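You operate a simulated robot arm through the tools that you are given. There is no shell and no other tool. Be economical: measure what you need, move in short steps, check, and stop when the job is done.

You are at the controls of a simulated two-armed robot. One attempt, no reset.

TASK
Run a half load for the top rack and switch off at END.
Fine: leave the program as it is; keep the door shut while it runs.
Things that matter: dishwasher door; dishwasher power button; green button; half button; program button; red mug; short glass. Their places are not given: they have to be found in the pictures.

The check looks at the end state, three seconds after you hand in, the way a careful person would. Anything else that was tipped, shoved, dropped, spilled or broken makes it a failure.

THE ROBOT
Two 7-joint arms with two-finger grippers on one trunk that stands fixed in place. Base frame: the origin is at the foot of the trunk, x ahead of it, y to its left, z up. Units: m, rad, N and s.
The left shoulder is at [0.115, 0.216, 1.065], the right one opposite. With the tool pointing down near the work surface each hand reaches from about 0.1 to 0.84 m from the base axis, measured 20 degrees to its own side. Payload 3.18 kg a hand.
The tool frame of a hand sits at the grasp point between the pads (the TCP): z along the fingers, y along the line on which they close. The tips reach 0.03 m beyond it. Largest opening 0.144 m; the body of the gripper starts 0.103 m behind the TCP.
Orientation is told as [roll, pitch, yaw] about the base's x, y, z axes, in that order, counted from this pose: with the fingers straight down and closing along the base's y, the tool's x points along the base's -x, its y along +y and its z along -z.

THE INTERFACE
- The arms move only by the tool play_rows. It takes "left_motion", "right_motion" or both (then of equal length, played together; a hand with none holds still); each is a list of rows, each a list of 3 entries, a list of its own where there are three numbers: the shift along the tool's x, y, z in units of 150 mm (1.0 is 150 mm), then the turn, a rotation vector about the tool's x, y, z in units of 90 degrees (1.0 is 90 degrees), then the finger opening in m, from 0 to 0.144. In form: [[[x, y, z], [wx, wy, wz], grip], ...]. A call has 1 to 10 rows; each row is the pose to reach, as a shift and turn from the pose commanded when the call began, along the tool's axes at that moment. A call with a number of a shift or a turn outside -1 to 1 is refused whole. A row lasts 0.2 s, in which the tool goes at most 0.05 m and 0.15 rad; a call with a longer step from one row to the next is refused whole, and so is a gripper value outside its range. A pose out of reach is approached as far as the arm can. The call stops where the force on the tool passes 40 N (or 10 N more than at its start, if that is more) or the arm is blocked; 0.2 s more then pass. The fingers move at their own pace and stop on an object; they squeeze with about 20 N. The grip force told is the motor's: it shows also when the fingers shut on nothing. Time passes only in rows, and 0.2 s behind the last, so rows that repeat a pose let the fingers close. It gives the time, the measured TCP pose, the force on the tool (base axes), the opening and the grip force at its end, in the units of the frame above (readings bear some noise), with the torque about the TCP (base axes, N m) and any sound that the robot's microphone picked up, and new pictures: "views" is both (left out), scene, wrist or none (wrist: the cameras of the hands that moved).
- Cameras (640 x 400 px; columns grow to the right, rows downward): "scene" is now at [0.2284, 0.0148, 1.2479]; the picture's right is [0.16, -0.99, 0.00], its down [-0.60, -0.10, -0.79] and it looks along [0.78, 0.12, -0.61] (base axes); focal length 256 px, centre (320, 200). "left" rides on the left gripper at [0.077, -0.016, -0.143] in its tool frame; the picture's right is [0.21, 0.98, 0.00], its down [-0.84, 0.18, -0.51] and it looks along [-0.50, 0.11, 0.86] (tool axes); focal length 218 px, centre (320, 200). "right" rides on the right gripper at [0.076, 0.016, -0.143] in its tool frame; the picture's right is [-0.21, 0.98, 0.00], its down [-0.84, -0.18, -0.51] and it looks along [-0.50, -0.11, 0.86] (tool axes); focal length 218 px, centre (320, 200).
- move_column(by): slides the trunk up (or, below 0, down) by that many m; the arms and the scene camera ride with it, the base frame stays. It gives what a move gives, with no picture.
- head_to(pan, tilt): turns the head with the scene camera to pan (to the left, within 1.396 rad either way) and tilt (down, from -0.506 to 1.204), counted from straight ahead of the robot. It gives what a move gives, and a new picture of the scene camera.
- measure_at(camera, pixels): for up to 12 pixels [column, row] of the newest picture of that camera ("zoom" is the newest enlarged one), the place [x, y, z] in the base frame of the surface seen there, good to about 0.002 m. It takes no simulated time.
- zoom(camera, box): a new picture of the part [left, top, right, bottom] of that camera's present view, enlarged. It takes no simulated time.
- close_job(): hands the job in; it is judged then, once.

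Go step by step. Measure first, check grasps and placings, and put right what went wrong. The budget is 80 turns and 200 pictures, counting those below and the enlarged ones. Unless the task says otherwise, let go and move clear before handing in, and close with one line.

The tools are called after "Call:" as a command line: name --argument value ..., lists and objects as JSON in quotes. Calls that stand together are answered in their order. play_rows: Moves the arms, as the interface text tells. Its arguments: {"type":"object","properties":{"left_motion":{"type":"array"},"right_motion":{"type":"array"},"views":{"type":"string","enum":["both","scene","wrist","none"]}},"required":[]} The other tools are called the same way: move_column (by) slides the trunk up or down; head_to (pan, tilt) turns the head that bears the scene camera; measure_at (camera, pixels) gives the place of the surface under pixels of a picture; zoom (camera, box) takes an enlarged picture of a part of a camera's view; close_job () hands the job in.

At the start:

```text
time: 0.0
left_ee_pos: [0.5008, 0.4006, 0.9898]
left_orientation: [0.0, 0.001, 0.001]
left_ft_force: [0.0, 0.3, 0.1]
left_torque: [0.01, 0.02, 0.01]
left_width: 0.1439
left_finger_force: 0.1
right_ee_pos: [0.5045, -0.1659, 0.9358]
right_orientation: [-0.001, 0.0, 0.003]
right_ft_force: [-1.0, 0.6, 0.3]
right_torque: [0.03, 0.01, -0.01]
right_width: 0.1439
right_finger_force: 0.2
trunk travel left (down, up): [-0.15, 0.219]
head pan, tilt: [0.157, 0.656]
```

scene: 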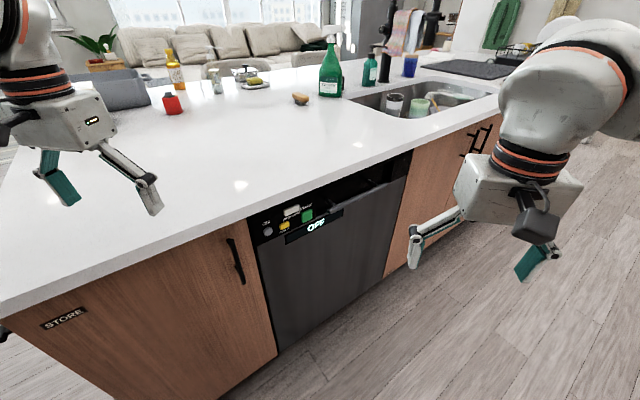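
right: 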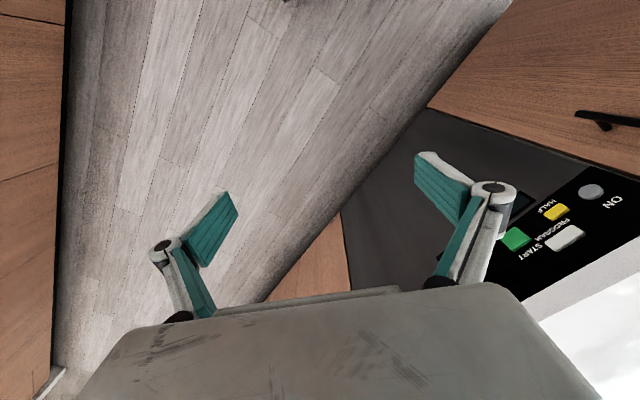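
left: 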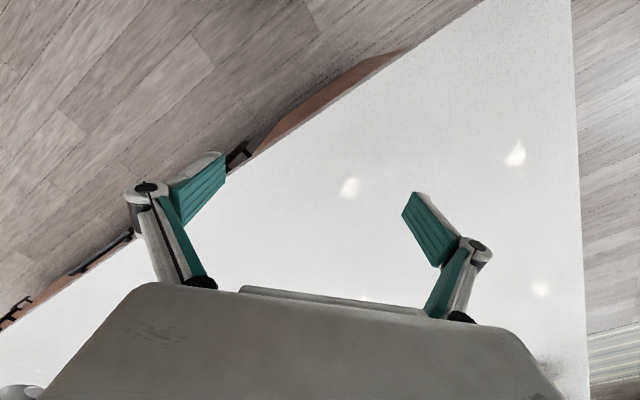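

The panel at about (290,220) shows OFF with several buttons, and there are items by the sink. I'll zoom in on both.

Call:
zoom --camera "scene" --box '[240, 160, 420, 270]'

Call:
zoom --camera "scene" --box '[300, 20, 520, 157]'

Call:
zoom --camera "scene" --box '[130, 30, 330, 155]'

Call:
zoom --camera "right" --box '[480, 160, 640, 260]'

```text
3.56 times, centred on (330, 215) of scene
```

zoom: 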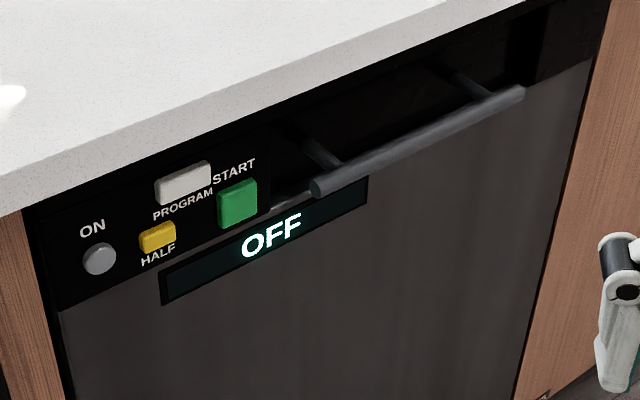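

```text
2.91 times, centred on (410, 88) of scene
```

zoom: 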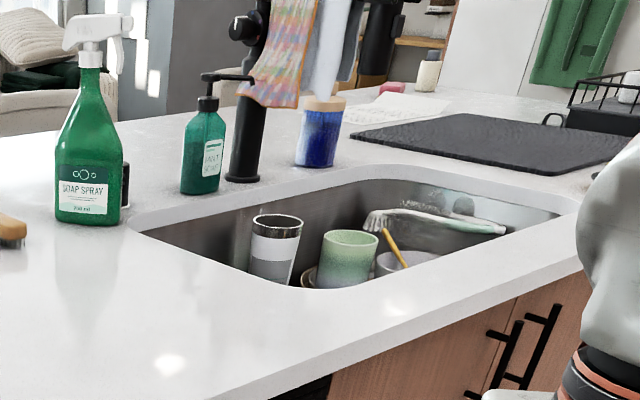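

```text
3.20 times, centred on (230, 92) of scene
```

zoom: 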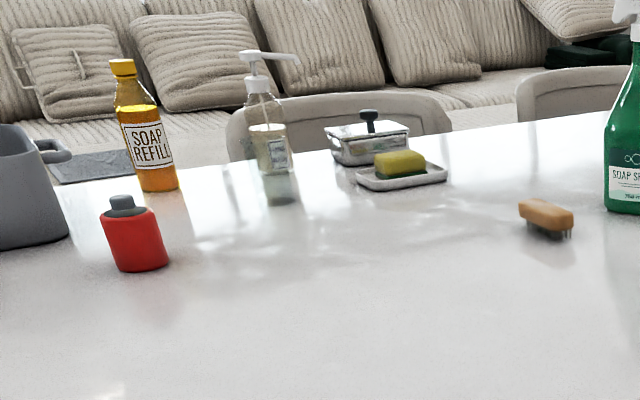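

```text
4.00 times, centred on (560, 210) of right
```

zoom: 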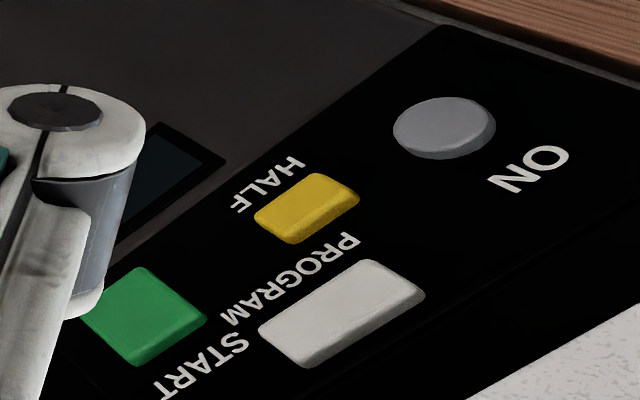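

No red mug is visible yet: the red item at (172,103) looks like a capped flask, and there are cups in the sink. I'll look around with the head and measure the panel.

Call:
measure_at --camera "scene" --pixels '[[268, 232], [285, 226], [292, 211], [307, 216], [262, 222], [330, 213], [386, 184], [316, 226], [250, 240], [408, 165]]'

Call:
head_to --pan -0.5 --tilt 0.6

Call:
head_to --pan 0.9 --tilt 0.6

```text
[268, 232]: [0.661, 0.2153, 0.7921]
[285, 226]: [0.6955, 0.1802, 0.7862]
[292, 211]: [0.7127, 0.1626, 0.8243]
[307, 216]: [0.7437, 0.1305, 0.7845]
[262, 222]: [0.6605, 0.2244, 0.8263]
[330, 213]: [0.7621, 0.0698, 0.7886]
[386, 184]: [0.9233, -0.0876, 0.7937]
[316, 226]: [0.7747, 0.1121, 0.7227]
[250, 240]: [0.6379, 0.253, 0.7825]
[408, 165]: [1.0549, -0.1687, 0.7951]
```

```text
time: 1.0
left_ee_pos: [0.4991, 0.4009, 0.9889]
left_orientation: [-0.002, 0.0, 0.0]
left_ft_force: [-0.2, -0.1, -0.4]
left_torque: [-0.01, 0.0, -0.01]
left_width: 0.1439
left_finger_force: 0.0
right_ee_pos: [0.5038, -0.165, 0.9362]
right_orientation: [0.0, 0.001, 0.001]
right_ft_force: [0.5, -0.3, 0.0]
right_torque: [-0.01, 0.0, 0.02]
right_width: 0.1439
right_finger_force: 0.1
trunk travel left (down, up): [-0.15, 0.219]
head pan, tilt: [-0.499, 0.6]
```

scene: 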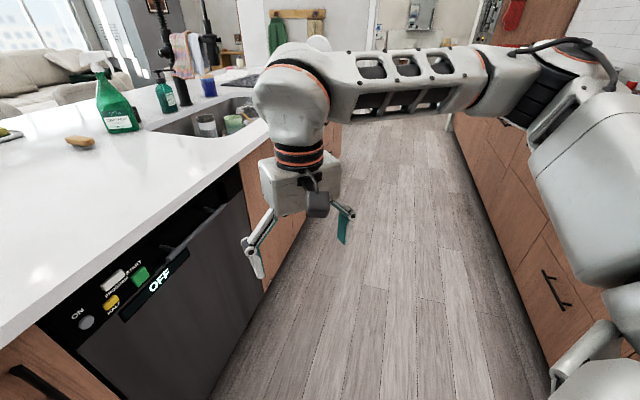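

```text
time: 2.6
left_ee_pos: [0.4999, 0.3998, 0.9892]
left_orientation: [0.0, 0.002, 0.001]
left_ft_force: [-1.0, 0.3, 0.7]
left_torque: [-0.01, 0.01, -0.01]
left_width: 0.1441
left_finger_force: 0.1
right_ee_pos: [0.5052, -0.1671, 0.936]
right_orientation: [0.0, 0.0, -0.001]
right_ft_force: [0.0, 0.4, 0.5]
right_torque: [0.0, -0.01, 0.02]
right_width: 0.1439
right_finger_force: 0.0
trunk travel left (down, up): [-0.15, 0.219]
head pan, tilt: [0.901, 0.6]
```

scene: 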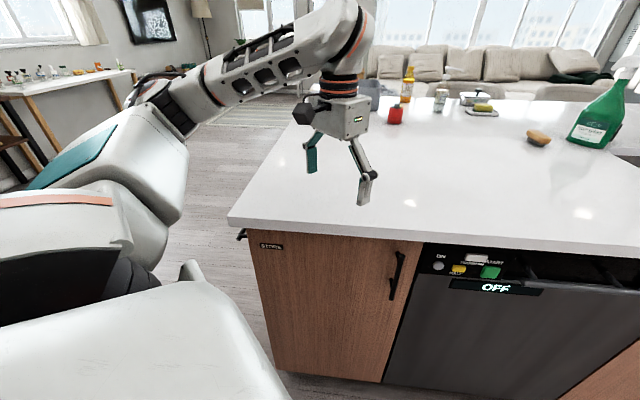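

The panel is vertical, facing at 45°, with inward normal about (0.71, 0.71, 0). No mug or glass is in view, so they are probably inside the machine. I'll turn the right hand to point horizontally at the panel with its fingers closed.

Call:
play_rows --right_motion '[[[-0.02, 0.05, 0.03], [0, -0.095, 0], 0.05], [[-0.05, 0.1, 0.06], [0, -0.19, 0], 0.0], [[-0.08, 0.2, 0.1], [0, -0.285, 0], 0], [[-0.1, 0.26, 0.13], [0, -0.38, 0], 0], [[-0.13, 0.33, 0.16], [0, -0.475, 0], 0], [[-0.16, 0.4, 0.2], [0, -0.57, 0], 0], [[-0.19, 0.46, 0.23], [0, -0.665, 0], 0], [[-0.21, 0.53, 0.26], [0, -0.76, 0], 0], [[-0.24, 0.6, 0.3], [0, -0.855, 0], 0], [[-0.27, 0.67, 0.33], [0, -0.95, 0], 0]]' --views "none"

Call:
head_to --pan 0.3 --tilt 0.75

```text
time: 4.5
left_ee_pos: [0.4998, 0.4029, 0.9883]
left_orientation: [-0.003, 0.001, 0.001]
left_ft_force: [0.1, 1.4, -0.5]
left_torque: [-0.09, -0.04, -0.02]
left_width: 0.144
left_finger_force: 0.0
right_ee_pos: [0.5781, -0.1355, 0.944]
right_orientation: [0.627, -1.181, -0.807]
right_ft_force: [0.7, 0.5, 0.0]
right_torque: [-0.04, 0.04, -0.03]
right_width: 0.0
right_finger_force: 20.2
right hand out of reach, approached as far as the arm can: row 9
trunk travel left (down, up): [-0.15, 0.219]
head pan, tilt: [0.901, 0.6]
stopped in row 9 (right hand): the arm was blocked; the commanded pose is now the measured one
```

```text
time: 5.5
left_ee_pos: [0.5, 0.3996, 0.9898]
left_orientation: [0.0, 0.0, 0.0]
left_ft_force: [-0.1, 0.1, 0.9]
left_torque: [0.03, 0.0, 0.02]
left_width: 0.144
left_finger_force: 0.2
right_ee_pos: [0.5772, -0.1363, 0.9434]
right_orientation: [0.629, -1.179, -0.81]
right_ft_force: [0.0, 0.6, 0.3]
right_torque: [0.01, -0.01, -0.01]
right_width: 0.0002
right_finger_force: 20.8
trunk travel left (down, up): [-0.15, 0.219]
head pan, tilt: [0.3, 0.75]
```

scene: 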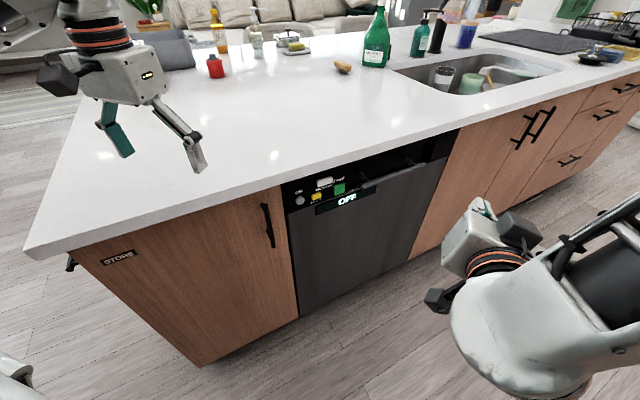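

The turn got most of the way: the tool now points along about (0.94, -0.13, -0.31). I'll finish the rotation while sliding toward the panel.

Call:
play_rows --right_motion '[[[0.097, 0.11, -0.013], [-0.067, -0.0128, -0.0258], 0], [[0.193, 0.22, -0.026], [-0.134, -0.0256, -0.0516], 0], [[0.29, 0.33, -0.04], [-0.201, -0.0383, -0.0773], 0], [[0.387, 0.44, -0.053], [-0.268, -0.051, -0.103], 0], [[0.483, 0.55, -0.066], [-0.335, -0.064, -0.129], 0], [[0.58, 0.66, -0.08], [-0.402, -0.077, -0.155], 0], [[0.677, 0.77, -0.093], [-0.469, -0.0895, -0.18], 0], [[0.773, 0.88, -0.107], [-0.536, -0.102, -0.206], 0], [[0.87, 0.99, -0.12], [-0.603, -0.115, -0.232], 0]]'

```text
time: 6.0
left_ee_pos: [0.5002, 0.3998, 0.9893]
left_orientation: [0.0, -0.002, 0.0]
left_ft_force: [0.2, -0.1, 0.2]
left_torque: [0.0, 0.0, -0.01]
left_width: 0.1441
left_finger_force: 0.1
right_ee_pos: [0.6023, -0.1694, 0.9621]
right_orientation: [0.939, -1.054, -1.147]
right_ft_force: [-0.4, -0.4, 0.6]
right_torque: [-0.02, 0.0, -0.01]
right_width: 0.0
right_finger_force: 20.4
right hand out of reach, approached as far as the arm can: row 2
trunk travel left (down, up): [-0.15, 0.219]
head pan, tilt: [0.3, 0.75]
stopped in row 2 (right hand): the arm was blocked; the commanded pose is now the measured one
```

scene: 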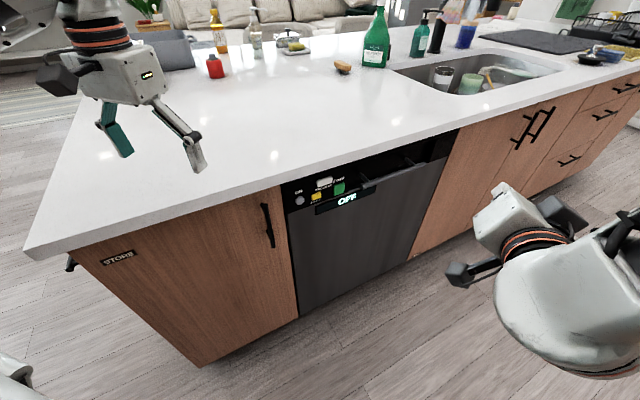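
right: 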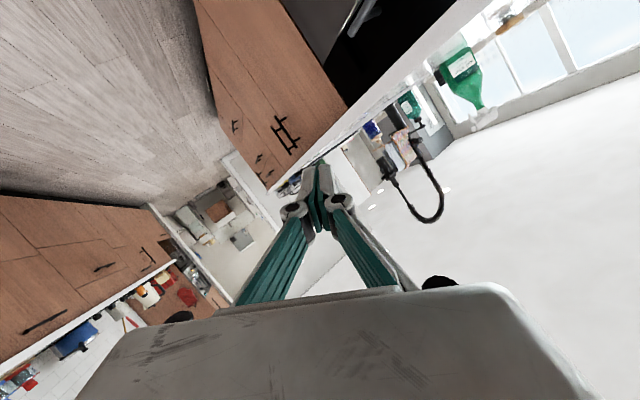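

The arm is jammed at a joint limit because the wrist is too close to the shoulder. I'll raise the trunk to give it room, then bring the hand down.

Call:
move_column --by 0.17

Call:
measure_at --camera "scene" --pixels '[[320, 160], [320, 172], [310, 181]]'

```text
time: 7.9
left_ee_pos: [0.5004, 0.4004, 1.159]
left_orientation: [0.0, 0.001, 0.0]
left_ft_force: [0.2, 0.0, 0.2]
left_torque: [0.02, 0.05, -0.04]
left_width: 0.144
left_finger_force: 0.0
right_ee_pos: [0.5451, -0.1692, 1.2937]
right_orientation: [1.609, -1.098, -1.738]
right_ft_force: [-0.8, 0.2, 0.3]
right_torque: [-0.03, 0.02, -0.01]
right_width: 0.0
right_finger_force: 20.1
trunk travel left (down, up): [-0.32, 0.049]
head pan, tilt: [0.3, 0.75]
```

```text
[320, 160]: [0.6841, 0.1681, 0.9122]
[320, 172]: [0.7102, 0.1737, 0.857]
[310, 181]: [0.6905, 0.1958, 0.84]
```

The hand now points straight ahead, horizontally, but high at z=1.29. I'll lower it and move it slightly forward.

Call:
play_rows --right_motion '[[[0.153, -0.068, 0.0625], [0, 0, 0], 0], [[0.306, -0.137, 0.125], [0, 0, 0], 0], [[0.46, -0.205, 0.187], [0, 0, 0], 0], [[0.613, -0.273, 0.25], [0, 0, 0], 0], [[0.767, -0.342, 0.312], [0, 0, 0], 0], [[0.92, -0.41, 0.375], [0, 0, 0], 0]]' --views "scene"

```text
time: 8.8
left_ee_pos: [0.4999, 0.4002, 1.1591]
left_orientation: [0.0, -0.002, 0.0]
left_ft_force: [0.0, -0.1, -1.1]
left_torque: [0.02, 0.01, 0.0]
left_width: 0.1438
left_finger_force: 0.1
right_ee_pos: [0.562, -0.1677, 1.2718]
right_orientation: [1.59, -0.944, -1.783]
right_ft_force: [-0.6, 0.0, 0.3]
right_torque: [-0.03, -0.02, -0.01]
right_width: 0.0002
right_finger_force: 20.5
right hand out of reach, approached as far as the arm can: row 1, 2, 3, 4
trunk travel left (down, up): [-0.32, 0.049]
head pan, tilt: [0.3, 0.75]
stopped in row 4 (right hand): the arm was blocked; the commanded pose is now the measured one
```

scene: 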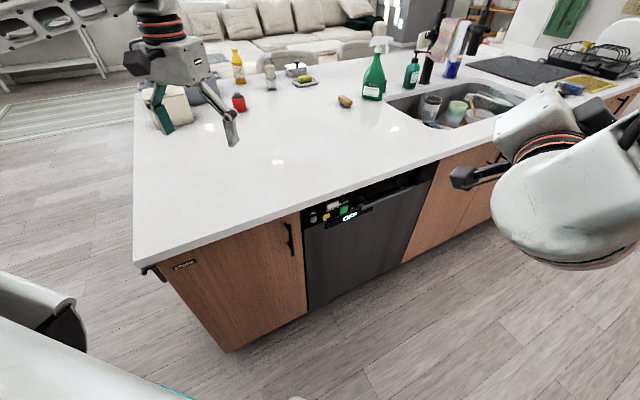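

The wrist can't bend further in this posture. The counter overhang is only about 2 cm, so a tool tilted 45° downward can still press the buttons, and I'll rotate to z=(0.5, 0.5, -0.7).

Call:
play_rows --right_motion '[[[0.07, -0.012, -0.007], [-0.04, 0.059, -0.054], 0], [[0.146, -0.025, -0.014], [-0.079, 0.118, -0.108], 0], [[0.22, -0.037, -0.02], [-0.119, 0.177, -0.161], 0], [[0.29, -0.05, -0.03], [-0.159, 0.236, -0.215], 0], [[0.365, -0.06, -0.035], [-0.198, 0.294, -0.269], 0], [[0.44, -0.075, -0.04], [-0.238, 0.353, -0.323], 0], [[0.51, -0.087, -0.05], [-0.278, 0.412, -0.377], 0], [[0.58, -0.1, -0.055], [-0.318, 0.471, -0.43], 0], [[0.66, -0.11, -0.06], [-0.357, 0.53, -0.484], 0], [[0.73, -0.125, -0.07], [-0.397, 0.589, -0.538], 0]]' --views "scene"

```text
time: 11.0
left_ee_pos: [0.5004, 0.4019, 1.1593]
left_orientation: [0.001, -0.001, 0.0]
left_ft_force: [-0.7, -0.2, 0.4]
left_torque: [-0.04, -0.02, -0.01]
left_width: 0.1438
left_finger_force: 0.1
right_ee_pos: [0.5602, -0.1147, 1.1725]
right_orientation: [0.027, -0.875, 0.668]
right_ft_force: [0.2, -0.4, -0.2]
right_torque: [-0.02, -0.01, -0.01]
right_width: 0.0
right_finger_force: 19.7
right hand out of reach, approached as far as the arm can: row 1, 2, 3, 4, 5, 6
trunk travel left (down, up): [-0.32, 0.049]
head pan, tilt: [0.3, 0.75]
```

scene: 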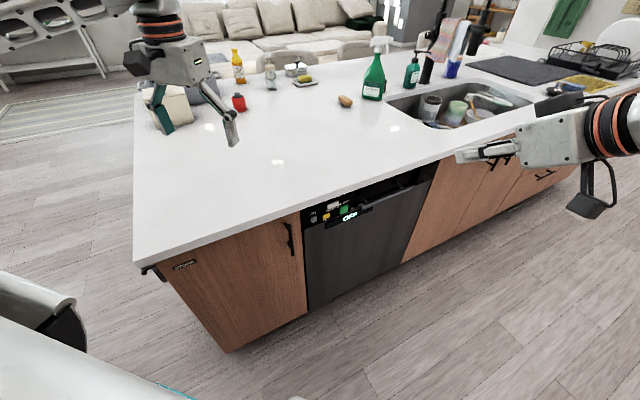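

The rotation worked: the tool is tilted about 50° up from vertical and yawed 0.67. Next I'll correct the yaw slightly and descend toward the panel.

Call:
play_rows --right_motion '[[[0.097, 0.102, 0.198], [-0.011, 0, -0.01], 0], [[0.194, 0.204, 0.396], [-0.023, 0, -0.019], 0], [[0.291, 0.306, 0.594], [-0.034, 0, -0.029], 0], [[0.388, 0.408, 0.792], [-0.046, 0, -0.038], 0], [[0.485, 0.51, 0.99], [-0.057, 0, -0.048], 0]]' --views "scene"

```text
time: 12.2
left_ee_pos: [0.501, 0.4001, 1.16]
left_orientation: [0.001, 0.0, -0.001]
left_ft_force: [0.8, -0.1, -0.9]
left_torque: [0.0, -0.01, 0.01]
left_width: 0.1442
left_finger_force: 0.0
right_ee_pos: [0.5623, -0.0115, 1.0224]
right_orientation: [0.026, -0.877, 0.784]
right_ft_force: [0.3, 0.5, 0.8]
right_torque: [-0.02, 0.01, 0.01]
right_width: 0.0
right_finger_force: 20.2
trunk travel left (down, up): [-0.32, 0.049]
head pan, tilt: [0.3, 0.75]
```

scene: 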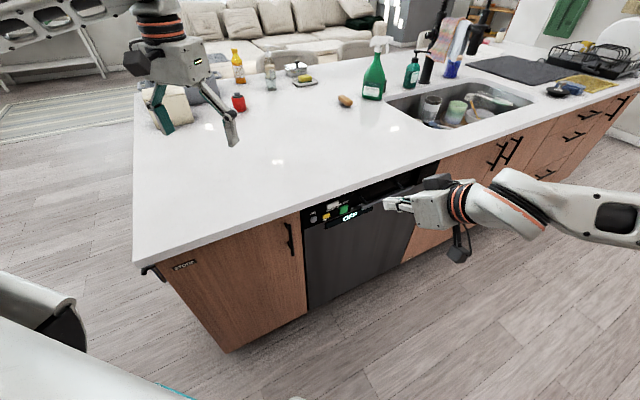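

Clear path to the power button; I'll continue the approach in two legs.

Call:
play_rows --right_motion '[[[0.08, 0.084, 0.235], [0, 0, 0], 0], [[0.16, 0.168, 0.47], [0, 0, 0], 0], [[0.24, 0.252, 0.705], [0, 0, 0], 0], [[0.325, 0.336, 0.94], [0, 0, 0], 0]]' --views "none"

Call:
play_rows --right_motion '[[[0.07, 0.075, 0.2], [0, 0, 0], 0], [[0.145, 0.15, 0.41], [0, 0, 0], 0], [[0.217, 0.224, 0.62], [0, 0, 0], 0]]' --views "none"

Call:
head_to --pan 0.35 --tilt 0.95

Call:
zoom --camera "right" --box '[160, 0, 480, 200]'

```text
time: 13.2
left_ee_pos: [0.4999, 0.3995, 1.1601]
left_orientation: [-0.001, 0.001, 0.001]
left_ft_force: [-0.1, -0.6, 0.5]
left_torque: [0.03, -0.05, 0.01]
left_width: 0.1439
left_finger_force: 0.1
right_ee_pos: [0.5802, 0.0672, 0.9019]
right_orientation: [0.028, -0.875, 0.785]
right_ft_force: [-0.4, -0.8, 0.0]
right_torque: [0.03, -0.04, -0.01]
right_width: 0.0
right_finger_force: 19.7
right hand out of reach, approached as far as the arm can: row 4
trunk travel left (down, up): [-0.32, 0.049]
head pan, tilt: [0.3, 0.75]
```

```text
time: 14.0
left_ee_pos: [0.5001, 0.4005, 1.1589]
left_orientation: [-0.002, 0.0, -0.001]
left_ft_force: [-0.1, 0.3, 0.3]
left_torque: [-0.04, -0.02, 0.02]
left_width: 0.1438
left_finger_force: 0.1
right_ee_pos: [0.6128, 0.0645, 0.7969]
right_orientation: [0.025, -0.876, 0.787]
right_ft_force: [2.0, 0.2, 1.8]
right_torque: [-0.15, 0.3, 0.09]
right_width: 0.0001
right_finger_force: 19.7
right hand out of reach, approached as far as the arm can: row 1, 2, 3
trunk travel left (down, up): [-0.32, 0.049]
head pan, tilt: [0.3, 0.75]
```

```text
time: 14.7
left_ee_pos: [0.5007, 0.4008, 1.1587]
left_orientation: [-0.001, 0.001, 0.001]
left_ft_force: [0.4, 0.0, 0.6]
left_torque: [0.0, -0.01, 0.0]
left_width: 0.144
left_finger_force: 0.1
right_ee_pos: [0.6131, 0.0642, 0.7963]
right_orientation: [0.027, -0.874, 0.785]
right_ft_force: [0.1, -0.6, -0.4]
right_torque: [-0.02, 0.01, -0.02]
right_width: 0.0002
right_finger_force: 19.8
trunk travel left (down, up): [-0.32, 0.049]
head pan, tilt: [0.351, 0.949]
```

scene: 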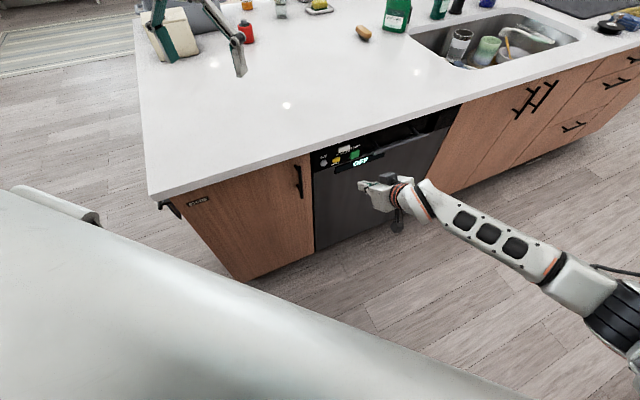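

```text
2.00 times, centred on (320, 100) of right
```

zoom: 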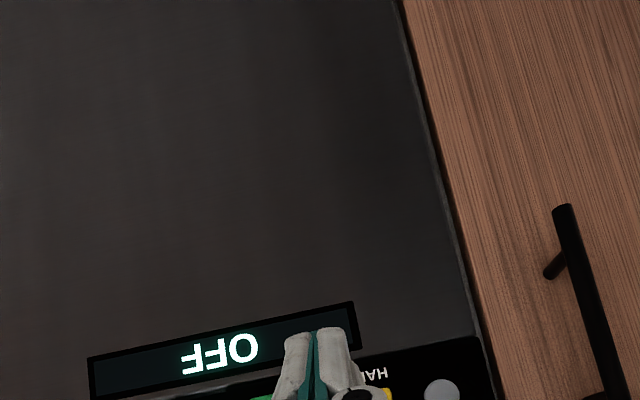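

The arm is nearly straight, so it ran out of reach at (0.613, 0.064, 0.796). I'll raise the hand, then lower the trunk to bring the shoulder closer to panel height.

Call:
play_rows --right_motion '[[[-0.217, 0.005, -0.18], [0, 0, 0], 0], [[-0.435, 0.009, -0.36], [0, 0, 0], 0], [[-0.65, 0.013, -0.54], [0, 0, 0], 0], [[-0.87, 0.018, -0.724], [0, 0, 0], 0]]' --views "none"

Call:
move_column --by -0.2

```text
time: 15.7
left_ee_pos: [0.4997, 0.4015, 1.1603]
left_orientation: [0.0, -0.001, 0.0]
left_ft_force: [0.6, -0.6, -0.4]
left_torque: [-0.01, -0.01, -0.05]
left_width: 0.144
left_finger_force: 0.1
right_ee_pos: [0.6125, 0.0618, 0.9652]
right_orientation: [0.026, -0.873, 0.783]
right_ft_force: [-0.5, 0.0, -1.1]
right_torque: [0.0, -0.02, -0.03]
right_width: 0.0
right_finger_force: 19.9
trunk travel left (down, up): [-0.32, 0.049]
head pan, tilt: [0.351, 0.949]
```

```text
time: 17.9
left_ee_pos: [0.4999, 0.4011, 0.9609]
left_orientation: [-0.001, -0.005, 0.001]
left_ft_force: [0.2, 0.2, -0.5]
left_torque: [0.05, -0.01, -0.02]
left_width: 0.1438
left_finger_force: 0.1
right_ee_pos: [0.613, 0.063, 0.7673]
right_orientation: [0.026, -0.874, 0.785]
right_ft_force: [0.0, -0.6, -0.6]
right_torque: [0.0, 0.0, 0.0]
right_width: 0.0001
right_finger_force: 19.7
trunk travel left (down, up): [-0.12, 0.249]
head pan, tilt: [0.351, 0.949]
```

Now I'll shift to the pre-press point in front of the power button.

Call:
play_rows --right_motion '[[[-0.13, 0.16, 0.006], [0, 0, 0], 0], [[-0.26, 0.32, 0.012], [0, 0, 0], 0], [[-0.385, 0.485, 0.017], [0, 0, 0], 0]]' --views "none"

Call:
head_to --pan 0.3 --tilt 0.7

Call:
zoom --camera "scene" --box '[240, 160, 420, 270]'

```text
time: 18.7
left_ee_pos: [0.5, 0.4011, 0.9592]
left_orientation: [0.001, -0.002, 0.001]
left_ft_force: [-0.5, 0.5, -0.2]
left_torque: [-0.01, 0.0, -0.02]
left_width: 0.1438
left_finger_force: 0.1
right_ee_pos: [0.5872, 0.1406, 0.8098]
right_orientation: [0.025, -0.875, 0.783]
right_ft_force: [0.1, -0.7, 0.3]
right_torque: [-0.02, -0.01, 0.0]
right_width: 0.0
right_finger_force: 20.2
trunk travel left (down, up): [-0.12, 0.249]
head pan, tilt: [0.351, 0.949]
```

```text
time: 19.4
left_ee_pos: [0.5006, 0.401, 0.9599]
left_orientation: [0.0, -0.001, 0.0]
left_ft_force: [0.1, -0.6, 0.8]
left_torque: [-0.01, 0.0, 0.01]
left_width: 0.144
left_finger_force: 0.2
right_ee_pos: [0.5874, 0.1419, 0.808]
right_orientation: [0.028, -0.874, 0.782]
right_ft_force: [-0.9, 0.1, 0.0]
right_torque: [0.0, -0.05, -0.02]
right_width: 0.0
right_finger_force: 20.1
trunk travel left (down, up): [-0.12, 0.249]
head pan, tilt: [0.3, 0.7]
```

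scene: 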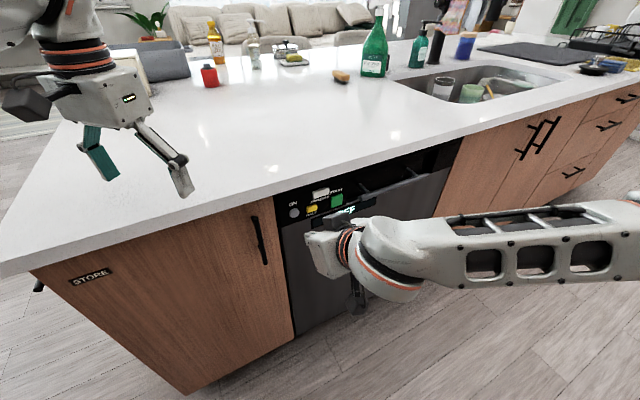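

```text
3.56 times, centred on (330, 215) of scene
```

zoom: 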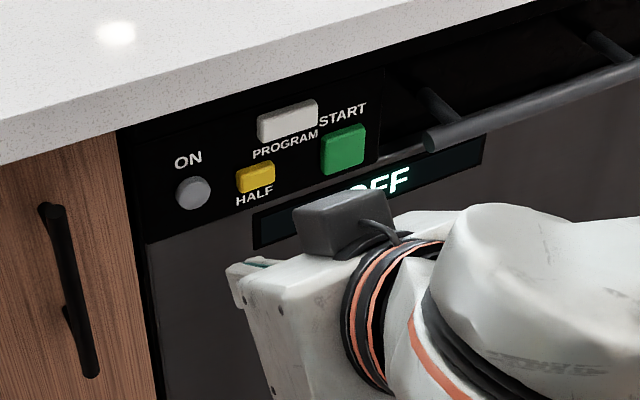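

The gripper hides its own fingertips, so I'll check the geometry with the wrist view and some measurements.

Call:
measure_at --camera "scene" --pixels '[[325, 255], [312, 240], [332, 224], [308, 234], [294, 214], [311, 210], [337, 201], [335, 198]]'

Call:
zoom --camera "right" --box '[160, 50, 480, 250]'

```text
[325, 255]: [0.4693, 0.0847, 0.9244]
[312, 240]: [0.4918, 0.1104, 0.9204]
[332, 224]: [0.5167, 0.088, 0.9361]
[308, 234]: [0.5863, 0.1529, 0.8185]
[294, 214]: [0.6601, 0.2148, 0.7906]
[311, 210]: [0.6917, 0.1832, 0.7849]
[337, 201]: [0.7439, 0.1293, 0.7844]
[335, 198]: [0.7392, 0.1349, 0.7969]
```

```text
2.00 times, centred on (320, 150) of right
```

zoom: 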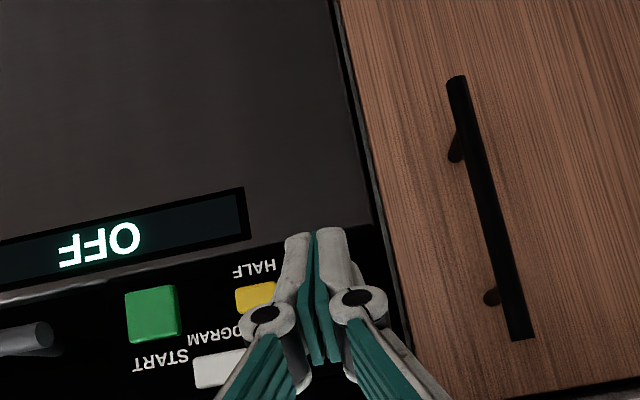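

Geometry agrees: the tips are about 8 cm straight out from the power button. I'll advance along the panel normal to press it.

Call:
play_rows --right_motion '[[[-0.16, -0.005, 0.19], [0, 0, 0], 0], [[-0.31, -0.009, 0.374], [0, 0, 0], 0], [[-0.329, -0.009, 0.395], [0, 0, 0], 0], [[-0.346, -0.01, 0.415], [0, 0, 0], 0], [[-0.358, -0.01, 0.431], [0, 0, 0], 0], [[-0.367, -0.01, 0.441], [0, 0, 0], 0]]' --views "scene"

```text
time: 20.8
left_ee_pos: [0.4973, 0.398, 0.9613]
left_orientation: [0.001, -0.004, 0.0]
left_ft_force: [-0.9, -0.6, -0.1]
left_torque: [0.03, 0.01, 0.0]
left_width: 0.1442
left_finger_force: 0.1
right_ee_pos: [0.6459, 0.199, 0.8083]
right_orientation: [0.027, -0.873, 0.784]
right_ft_force: [-23.4, -27.7, 6.5]
right_torque: [-0.24, -0.03, -0.1]
right_width: 0.0058
right_finger_force: 31.1
trunk travel left (down, up): [-0.12, 0.249]
head pan, tilt: [0.3, 0.7]
heard: click
```

scene: 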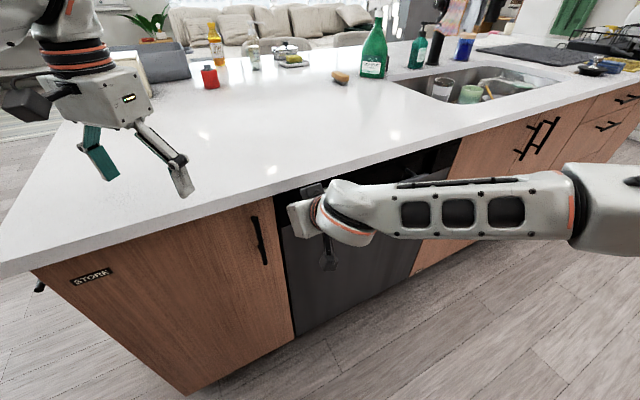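

Heard a click at about 36 N. I'll back off 8 cm and read the display.

Call:
play_rows --right_motion '[[[0.1, 0.003, -0.12], [0, 0, 0], 0], [[0.25, 0.008, -0.3], [0, 0, 0], 0], [[0.36, 0.01, -0.43], [0, 0, 0], 0]]' --views "none"

Call:
zoom --camera "right" --box '[120, 0, 440, 200]'

Call:
zoom --camera "scene" --box '[260, 160, 440, 270]'

```text
time: 21.6
left_ee_pos: [0.4989, 0.4, 0.9603]
left_orientation: [-0.001, -0.001, -0.001]
left_ft_force: [0.0, 0.7, -0.6]
left_torque: [-0.03, -0.03, -0.01]
left_width: 0.1439
left_finger_force: 0.1
right_ee_pos: [0.5896, 0.1424, 0.8093]
right_orientation: [0.025, -0.875, 0.783]
right_ft_force: [0.6, -0.4, 0.3]
right_torque: [0.0, 0.02, 0.0]
right_width: 0.0
right_finger_force: 30.4
trunk travel left (down, up): [-0.12, 0.249]
head pan, tilt: [0.3, 0.7]
```

```text
2.00 times, centred on (280, 100) of right
```

zoom: 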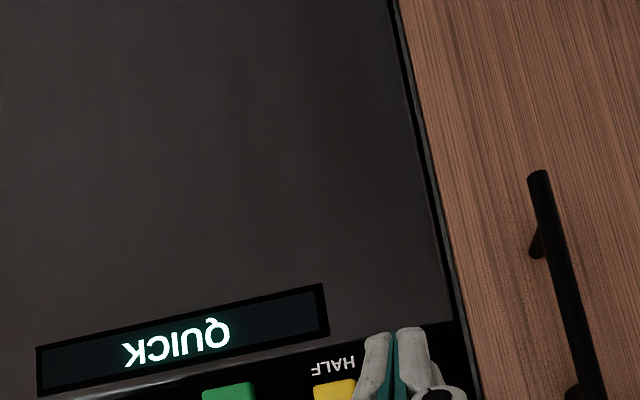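

```text
3.56 times, centred on (350, 215) of scene
```

zoom: 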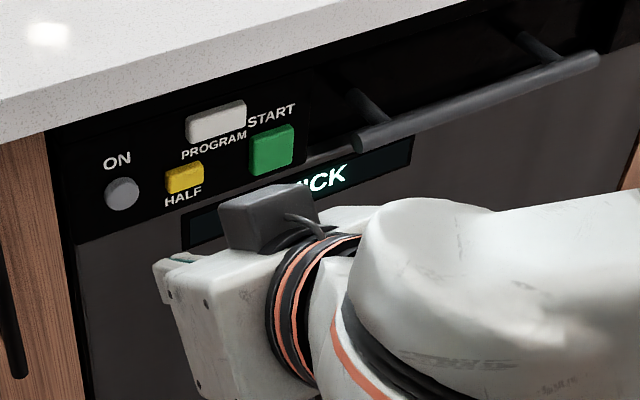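

The display reads QUICK, so the machine is on. HALF is at (0.692, 0.183, 0.785), so I'll shift 4.4 cm sideways, press once and retreat.

Call:
play_rows --right_motion '[[[0.025, -0.293, 0.014], [0, 0, 0], 0], [[-0.15, -0.298, 0.2], [0, 0, 0], 0], [[-0.274, -0.301, 0.373], [0, 0, 0], 0], [[-0.299, -0.302, 0.404], [0, 0, 0], 0], [[-0.316, -0.302, 0.424], [0, 0, 0], 0], [[-0.329, -0.302, 0.44], [0, 0, 0], 0], [[-0.329, -0.302, 0.44], [0, 0, 0], 0], [[-0.2, -0.3, 0.29], [0, 0, 0], 0], [[0.0, -0.295, 0.05], [0, 0, 0], 0]]' --views "none"

Call:
zoom --camera "right" --box '[120, 0, 440, 200]'

Call:
zoom --camera "scene" --box '[260, 160, 440, 270]'

```text
time: 23.6
left_ee_pos: [0.5, 0.3997, 0.9599]
left_orientation: [-0.002, -0.002, 0.0]
left_ft_force: [0.0, 0.4, 0.3]
left_torque: [0.01, 0.0, 0.0]
left_width: 0.1442
left_finger_force: 0.2
right_ee_pos: [0.6249, 0.1169, 0.8017]
right_orientation: [0.026, -0.874, 0.785]
right_ft_force: [0.4, 1.2, 0.7]
right_torque: [-0.01, -0.02, -0.01]
right_width: 0.0
right_finger_force: 30.4
trunk travel left (down, up): [-0.12, 0.249]
head pan, tilt: [0.3, 0.7]
heard: click
```

```text
2.00 times, centred on (280, 100) of right
```

zoom: 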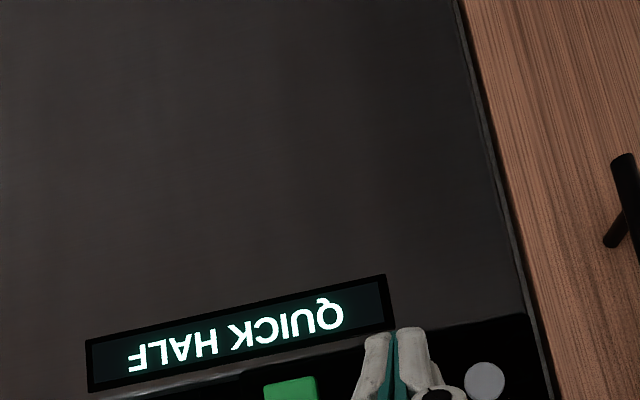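

```text
3.56 times, centred on (350, 215) of scene
```

zoom: 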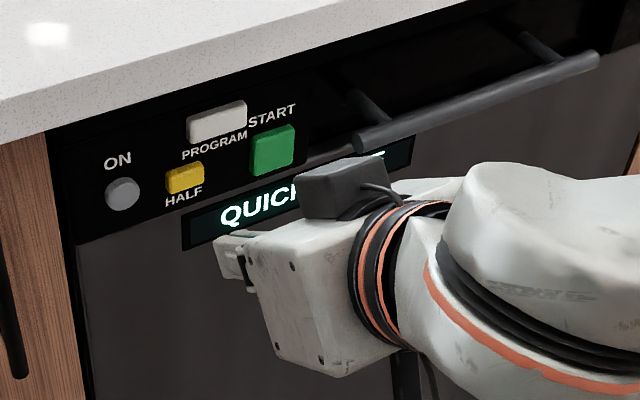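

The display now shows QUICK HALF. Before starting, I'll check the candidates for the mug and glass: the red item at (209,75) and the sink around (450,90).

Call:
zoom --camera "scene" --box '[120, 30, 300, 140]'

Call:
zoom --camera "scene" --box '[400, 40, 580, 150]'

Call:
measure_at --camera "scene" --pixels '[[209, 75], [209, 85], [443, 88], [470, 93]]'

Call:
head_to --pan -1.3 --tilt 0.3

```text
3.56 times, centred on (210, 85) of scene
```

zoom: 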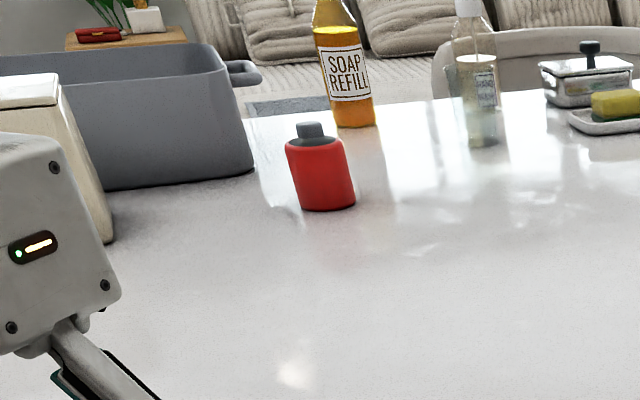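

```text
3.56 times, centred on (490, 95) of scene
```

zoom: 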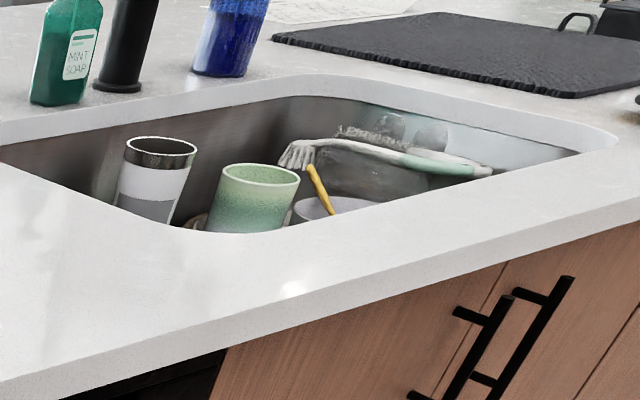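

```text
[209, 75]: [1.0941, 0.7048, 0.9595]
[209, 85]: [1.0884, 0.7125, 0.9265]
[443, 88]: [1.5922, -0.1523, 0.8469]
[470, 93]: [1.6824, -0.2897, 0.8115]
```

```text
time: 25.3
left_ee_pos: [0.4996, 0.4004, 0.9594]
left_orientation: [-0.002, -0.001, 0.0]
left_ft_force: [0.1, -0.6, -0.1]
left_torque: [0.03, -0.01, 0.01]
left_width: 0.144
left_finger_force: 0.0
right_ee_pos: [0.6251, 0.1171, 0.802]
right_orientation: [0.028, -0.874, 0.784]
right_ft_force: [0.5, -0.1, -0.4]
right_torque: [0.03, -0.02, 0.03]
right_width: 0.0001
right_finger_force: 30.5
trunk travel left (down, up): [-0.12, 0.249]
head pan, tilt: [-1.3, 0.3]
```

scene: 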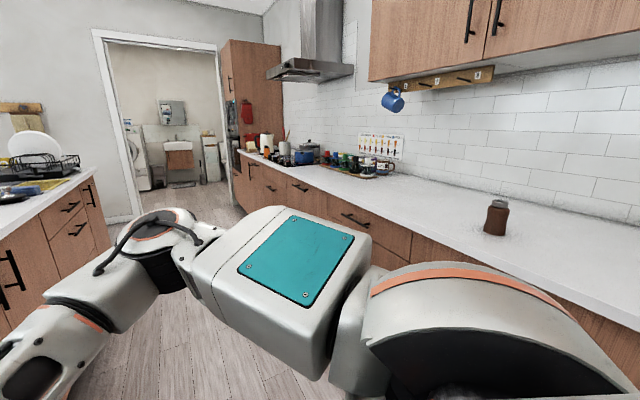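

No reachable red mug or glass is outside, so the load is inside the machine. I'll press START at (0.744, 0.129, 0.784).

Call:
play_rows --right_motion '[[[0, -0.255, -0.006], [0, 0, 0], 0], [[0, -0.51, -0.013], [0, 0, 0], 0], [[-0.171, -0.515, 0.192], [0, 0, 0], 0], [[-0.269, -0.518, 0.31], [0, 0, 0], 0], [[-0.29, -0.518, 0.336], [0, 0, 0], 0], [[-0.307, -0.519, 0.356], [0, 0, 0], 0], [[-0.32, -0.519, 0.372], [0, 0, 0], 0], [[-0.32, -0.519, 0.372], [0, 0, 0], 0], [[-0.2, -0.516, 0.23], [0, 0, 0], 0], [[0.0, -0.51, 0.0], [0, 0, 0], 0]]' --views "none"

Call:
head_to --pan 0.3 --tilt 0.7

Call:
zoom --camera "right" --box '[160, 50, 480, 250]'

```text
time: 27.5
left_ee_pos: [0.5002, 0.4011, 0.959]
left_orientation: [0.001, -0.003, -0.001]
left_ft_force: [0.1, -0.9, -0.7]
left_torque: [0.03, 0.01, 0.04]
left_width: 0.144
left_finger_force: 0.0
right_ee_pos: [0.6801, 0.0627, 0.8011]
right_orientation: [0.027, -0.876, 0.785]
right_ft_force: [-0.2, 0.2, -0.1]
right_torque: [0.02, -0.01, 0.0]
right_width: 0.0001
right_finger_force: 30.5
trunk travel left (down, up): [-0.12, 0.249]
head pan, tilt: [-1.3, 0.3]
heard: click
```

```text
time: 29.2
left_ee_pos: [0.4997, 0.4009, 0.9597]
left_orientation: [0.001, -0.001, 0.001]
left_ft_force: [-0.4, -0.3, 0.2]
left_torque: [-0.05, -0.01, 0.03]
left_width: 0.144
left_finger_force: 0.1
right_ee_pos: [0.681, 0.0631, 0.8021]
right_orientation: [0.027, -0.872, 0.782]
right_ft_force: [-0.2, 0.0, -0.1]
right_torque: [0.04, -0.03, 0.01]
right_width: 0.0001
right_finger_force: 30.6
trunk travel left (down, up): [-0.12, 0.249]
head pan, tilt: [0.3, 0.7]
```

scene: 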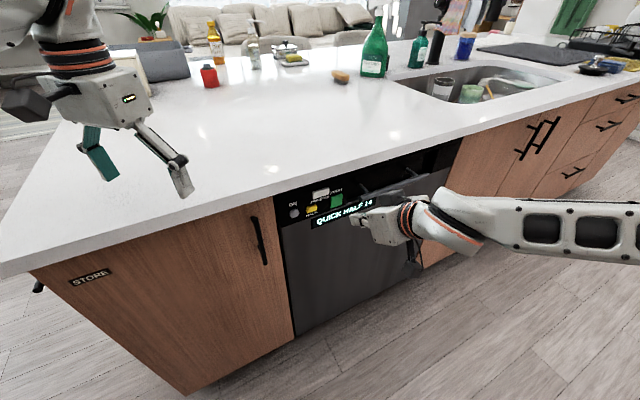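

```text
2.00 times, centred on (320, 150) of right
```

zoom: 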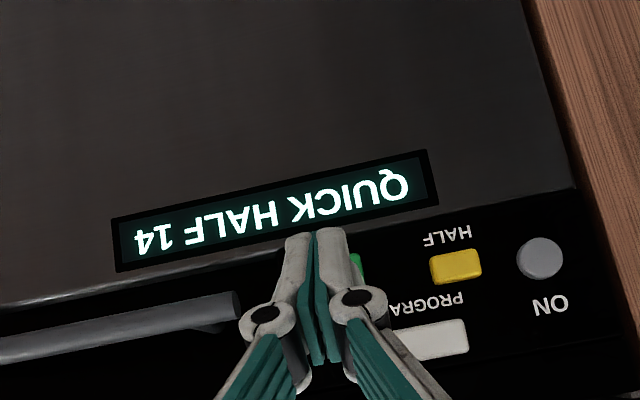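

The cycle is running with "QUICK HALF 14" counting down. I'll slide back in front of the power button and wait.

Call:
play_rows --right_motion '[[[-0.009, 0.2, -0.002], [0, 0, 0], 0], [[-0.018, 0.4, -0.005], [0, 0, 0], 0], [[-0.027, 0.6, -0.008], [0, 0, 0], 0], [[-0.036, 0.81, -0.01], [0, 0, 0], 0], [[-0.036, 0.81, -0.01], [0, 0, 0], 0], [[-0.036, 0.81, -0.01], [0, 0, 0], 0], [[-0.036, 0.81, -0.01], [0, 0, 0], 0], [[-0.036, 0.81, -0.01], [0, 0, 0], 0], [[-0.036, 0.81, -0.01], [0, 0, 0], 0], [[-0.036, 0.81, -0.01], [0, 0, 0], 0]]' --views "none"

Call:
zoom --camera "right" --box '[120, 0, 440, 200]'

```text
time: 31.4
left_ee_pos: [0.4993, 0.4002, 0.96]
left_orientation: [0.0, 0.001, 0.0]
left_ft_force: [-0.5, -1.2, -0.2]
left_torque: [0.02, 0.03, 0.01]
left_width: 0.1439
left_finger_force: 0.1
right_ee_pos: [0.594, 0.1482, 0.808]
right_orientation: [0.028, -0.876, 0.784]
right_ft_force: [-0.3, 0.9, -0.1]
right_torque: [0.0, -0.02, 0.0]
right_width: 0.0
right_finger_force: 30.5
trunk travel left (down, up): [-0.12, 0.249]
head pan, tilt: [0.3, 0.7]
```

```text
2.00 times, centred on (280, 100) of right
```

zoom: 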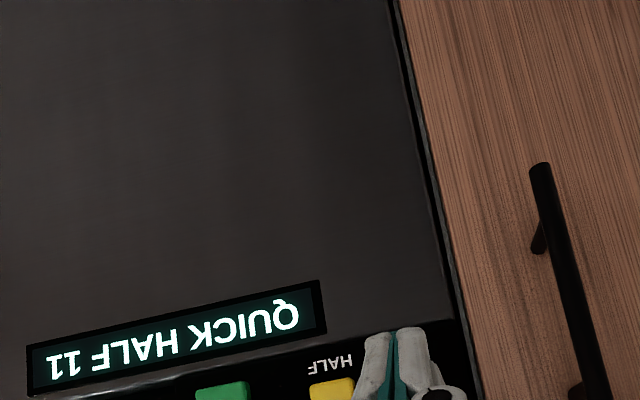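

11 left, dropping about one per second. I'll hold still and wait.

Call:
play_rows --right_motion '[[[0, 0, 0], [0, 0, 0], 0], [[0, 0, 0], [0, 0, 0], 0], [[0, 0, 0], [0, 0, 0], 0], [[0, 0, 0], [0, 0, 0], 0], [[0, 0, 0], [0, 0, 0], 0], [[0, 0, 0], [0, 0, 0], 0], [[0, 0, 0], [0, 0, 0], 0], [[0, 0, 0], [0, 0, 0], 0], [[0, 0, 0], [0, 0, 0], 0], [[0, 0, 0], [0, 0, 0], 0]]' --views "none"

Call:
play_rows --right_motion '[[[0, 0, 0], [0, 0, 0], 0], [[0, 0, 0], [0, 0, 0], 0], [[0, 0, 0], [0, 0, 0], 0], [[0, 0, 0], [0, 0, 0], 0], [[0, 0, 0], [0, 0, 0], 0], [[0, 0, 0], [0, 0, 0], 0], [[0, 0, 0], [0, 0, 0], 0], [[0, 0, 0], [0, 0, 0], 0], [[0, 0, 0], [0, 0, 0], 0], [[0, 0, 0], [0, 0, 0], 0]]' --views "none"

Call:
play_rows --right_motion '[[[0, 0, 0], [0, 0, 0], 0], [[0, 0, 0], [0, 0, 0], 0], [[0, 0, 0], [0, 0, 0], 0], [[0, 0, 0], [0, 0, 0], 0], [[0, 0, 0], [0, 0, 0], 0], [[0, 0, 0], [0, 0, 0], 0], [[0, 0, 0], [0, 0, 0], 0], [[0, 0, 0], [0, 0, 0], 0], [[0, 0, 0], [0, 0, 0], 0], [[0, 0, 0], [0, 0, 0], 0]]' --views "none"

Call:
play_rows --right_motion '[[[0, 0, 0], [0, 0, 0], 0], [[0, 0, 0], [0, 0, 0], 0], [[0, 0, 0], [0, 0, 0], 0], [[0, 0, 0], [0, 0, 0], 0], [[0, 0, 0], [0, 0, 0], 0], [[0, 0, 0], [0, 0, 0], 0], [[0, 0, 0], [0, 0, 0], 0], [[0, 0, 0], [0, 0, 0], 0], [[0, 0, 0], [0, 0, 0], 0], [[0, 0, 0], [0, 0, 0], 0]]' --views "none"

Call:
play_rows --right_motion '[[[0, 0, 0], [0, 0, 0], 0], [[0, 0, 0], [0, 0, 0], 0], [[0, 0, 0], [0, 0, 0], 0], [[0, 0, 0], [0, 0, 0], 0], [[0, 0, 0], [0, 0, 0], 0], [[0, 0, 0], [0, 0, 0], 0], [[0, 0, 0], [0, 0, 0], 0], [[0, 0, 0], [0, 0, 0], 0], [[0, 0, 0], [0, 0, 0], 0], [[0, 0, 0], [0, 0, 0], 0]]' --views "none"

Call:
zoom --camera "right" --box '[120, 0, 440, 200]'

```text
time: 33.6
left_ee_pos: [0.5002, 0.4005, 0.9598]
left_orientation: [0.0, -0.001, -0.001]
left_ft_force: [0.2, -0.1, 0.7]
left_torque: [0.01, 0.02, 0.04]
left_width: 0.144
left_finger_force: 0.1
right_ee_pos: [0.5943, 0.1483, 0.8085]
right_orientation: [0.027, -0.874, 0.782]
right_ft_force: [0.9, -0.3, 0.0]
right_torque: [0.02, 0.0, 0.01]
right_width: 0.0
right_finger_force: 30.4
trunk travel left (down, up): [-0.12, 0.249]
head pan, tilt: [0.3, 0.7]
```

```text
time: 35.8
left_ee_pos: [0.5013, 0.4007, 0.9596]
left_orientation: [0.001, 0.0, 0.001]
left_ft_force: [-0.9, -0.1, 0.2]
left_torque: [0.0, -0.01, -0.04]
left_width: 0.1439
left_finger_force: 0.0
right_ee_pos: [0.5942, 0.1478, 0.81]
right_orientation: [0.028, -0.873, 0.783]
right_ft_force: [0.2, 0.0, 0.5]
right_torque: [0.01, 0.0, 0.01]
right_width: 0.0
right_finger_force: 30.4
trunk travel left (down, up): [-0.12, 0.249]
head pan, tilt: [0.3, 0.7]
```

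```text
time: 38.0
left_ee_pos: [0.4988, 0.3996, 0.9595]
left_orientation: [-0.001, 0.001, 0.0]
left_ft_force: [0.6, 0.4, 0.9]
left_torque: [0.01, -0.02, 0.02]
left_width: 0.1438
left_finger_force: 0.1
right_ee_pos: [0.5954, 0.1486, 0.8081]
right_orientation: [0.028, -0.873, 0.782]
right_ft_force: [-0.6, -0.1, 0.7]
right_torque: [-0.02, 0.04, 0.0]
right_width: 0.0
right_finger_force: 30.7
trunk travel left (down, up): [-0.12, 0.249]
head pan, tilt: [0.3, 0.7]
```

```text
time: 40.2
left_ee_pos: [0.4999, 0.4008, 0.9596]
left_orientation: [0.0, 0.002, 0.0]
left_ft_force: [-1.0, -0.4, 0.6]
left_torque: [-0.02, 0.0, -0.03]
left_width: 0.1439
left_finger_force: 0.2
right_ee_pos: [0.5943, 0.1487, 0.8083]
right_orientation: [0.026, -0.871, 0.784]
right_ft_force: [0.4, -0.2, 0.2]
right_torque: [-0.03, -0.03, 0.01]
right_width: 0.0001
right_finger_force: 30.8
trunk travel left (down, up): [-0.12, 0.249]
head pan, tilt: [0.3, 0.7]
```

```text
time: 42.4
left_ee_pos: [0.5003, 0.4002, 0.9596]
left_orientation: [-0.001, -0.003, 0.001]
left_ft_force: [0.1, 0.5, -0.3]
left_torque: [-0.02, 0.01, 0.0]
left_width: 0.1439
left_finger_force: 0.1
right_ee_pos: [0.5939, 0.1476, 0.8084]
right_orientation: [0.027, -0.873, 0.784]
right_ft_force: [-0.8, -0.6, 0.1]
right_torque: [0.02, 0.01, 0.0]
right_width: 0.0002
right_finger_force: 31.2
trunk travel left (down, up): [-0.12, 0.249]
head pan, tilt: [0.3, 0.7]
```

```text
2.00 times, centred on (280, 100) of right
```

zoom: 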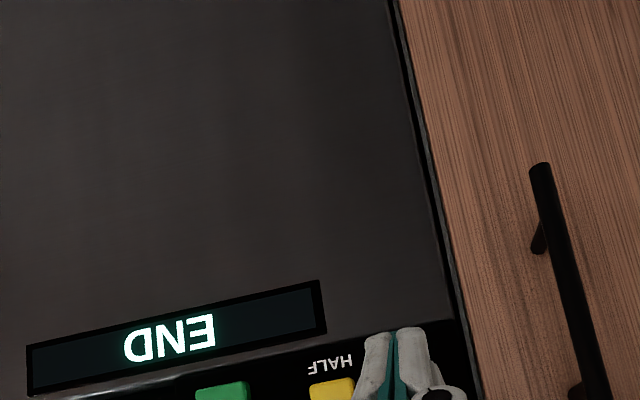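

The display shows END. I'll press the power button once and retreat.

Call:
play_rows --right_motion '[[[-0.171, -0.005, 0.205], [0, 0, 0], 0], [[-0.269, -0.008, 0.323], [0, 0, 0], 0], [[-0.294, -0.008, 0.354], [0, 0, 0], 0], [[-0.311, -0.009, 0.374], [0, 0, 0], 0], [[-0.326, -0.009, 0.392], [0, 0, 0], 0], [[-0.326, -0.009, 0.392], [0, 0, 0], 0], [[-0.2, -0.006, 0.24], [0, 0, 0], 0], [[0, 0, 0], [0, 0, 0], 0]]' --views "none"

Call:
zoom --camera "right" --box '[120, 0, 440, 200]'

```text
time: 44.2
left_ee_pos: [0.5001, 0.3998, 0.9594]
left_orientation: [0.0, -0.002, 0.0]
left_ft_force: [0.1, 0.6, 0.4]
left_torque: [-0.02, 0.02, -0.01]
left_width: 0.1438
left_finger_force: 0.1
right_ee_pos: [0.5936, 0.1487, 0.8098]
right_orientation: [0.027, -0.875, 0.785]
right_ft_force: [-0.1, 0.9, 0.0]
right_torque: [0.03, -0.02, 0.0]
right_width: 0.0
right_finger_force: 30.3
trunk travel left (down, up): [-0.12, 0.249]
head pan, tilt: [0.3, 0.7]
heard: click
```

```text
2.00 times, centred on (280, 100) of right
```

zoom: 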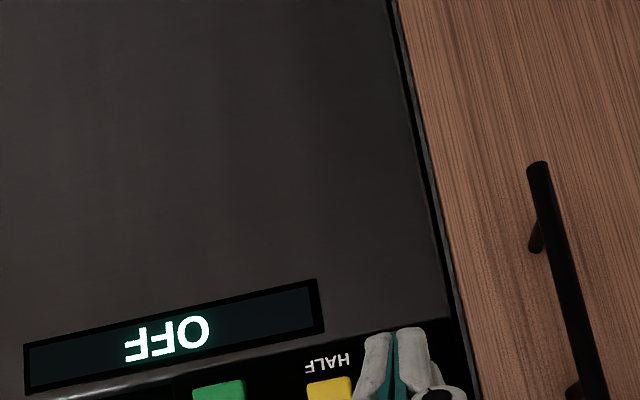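

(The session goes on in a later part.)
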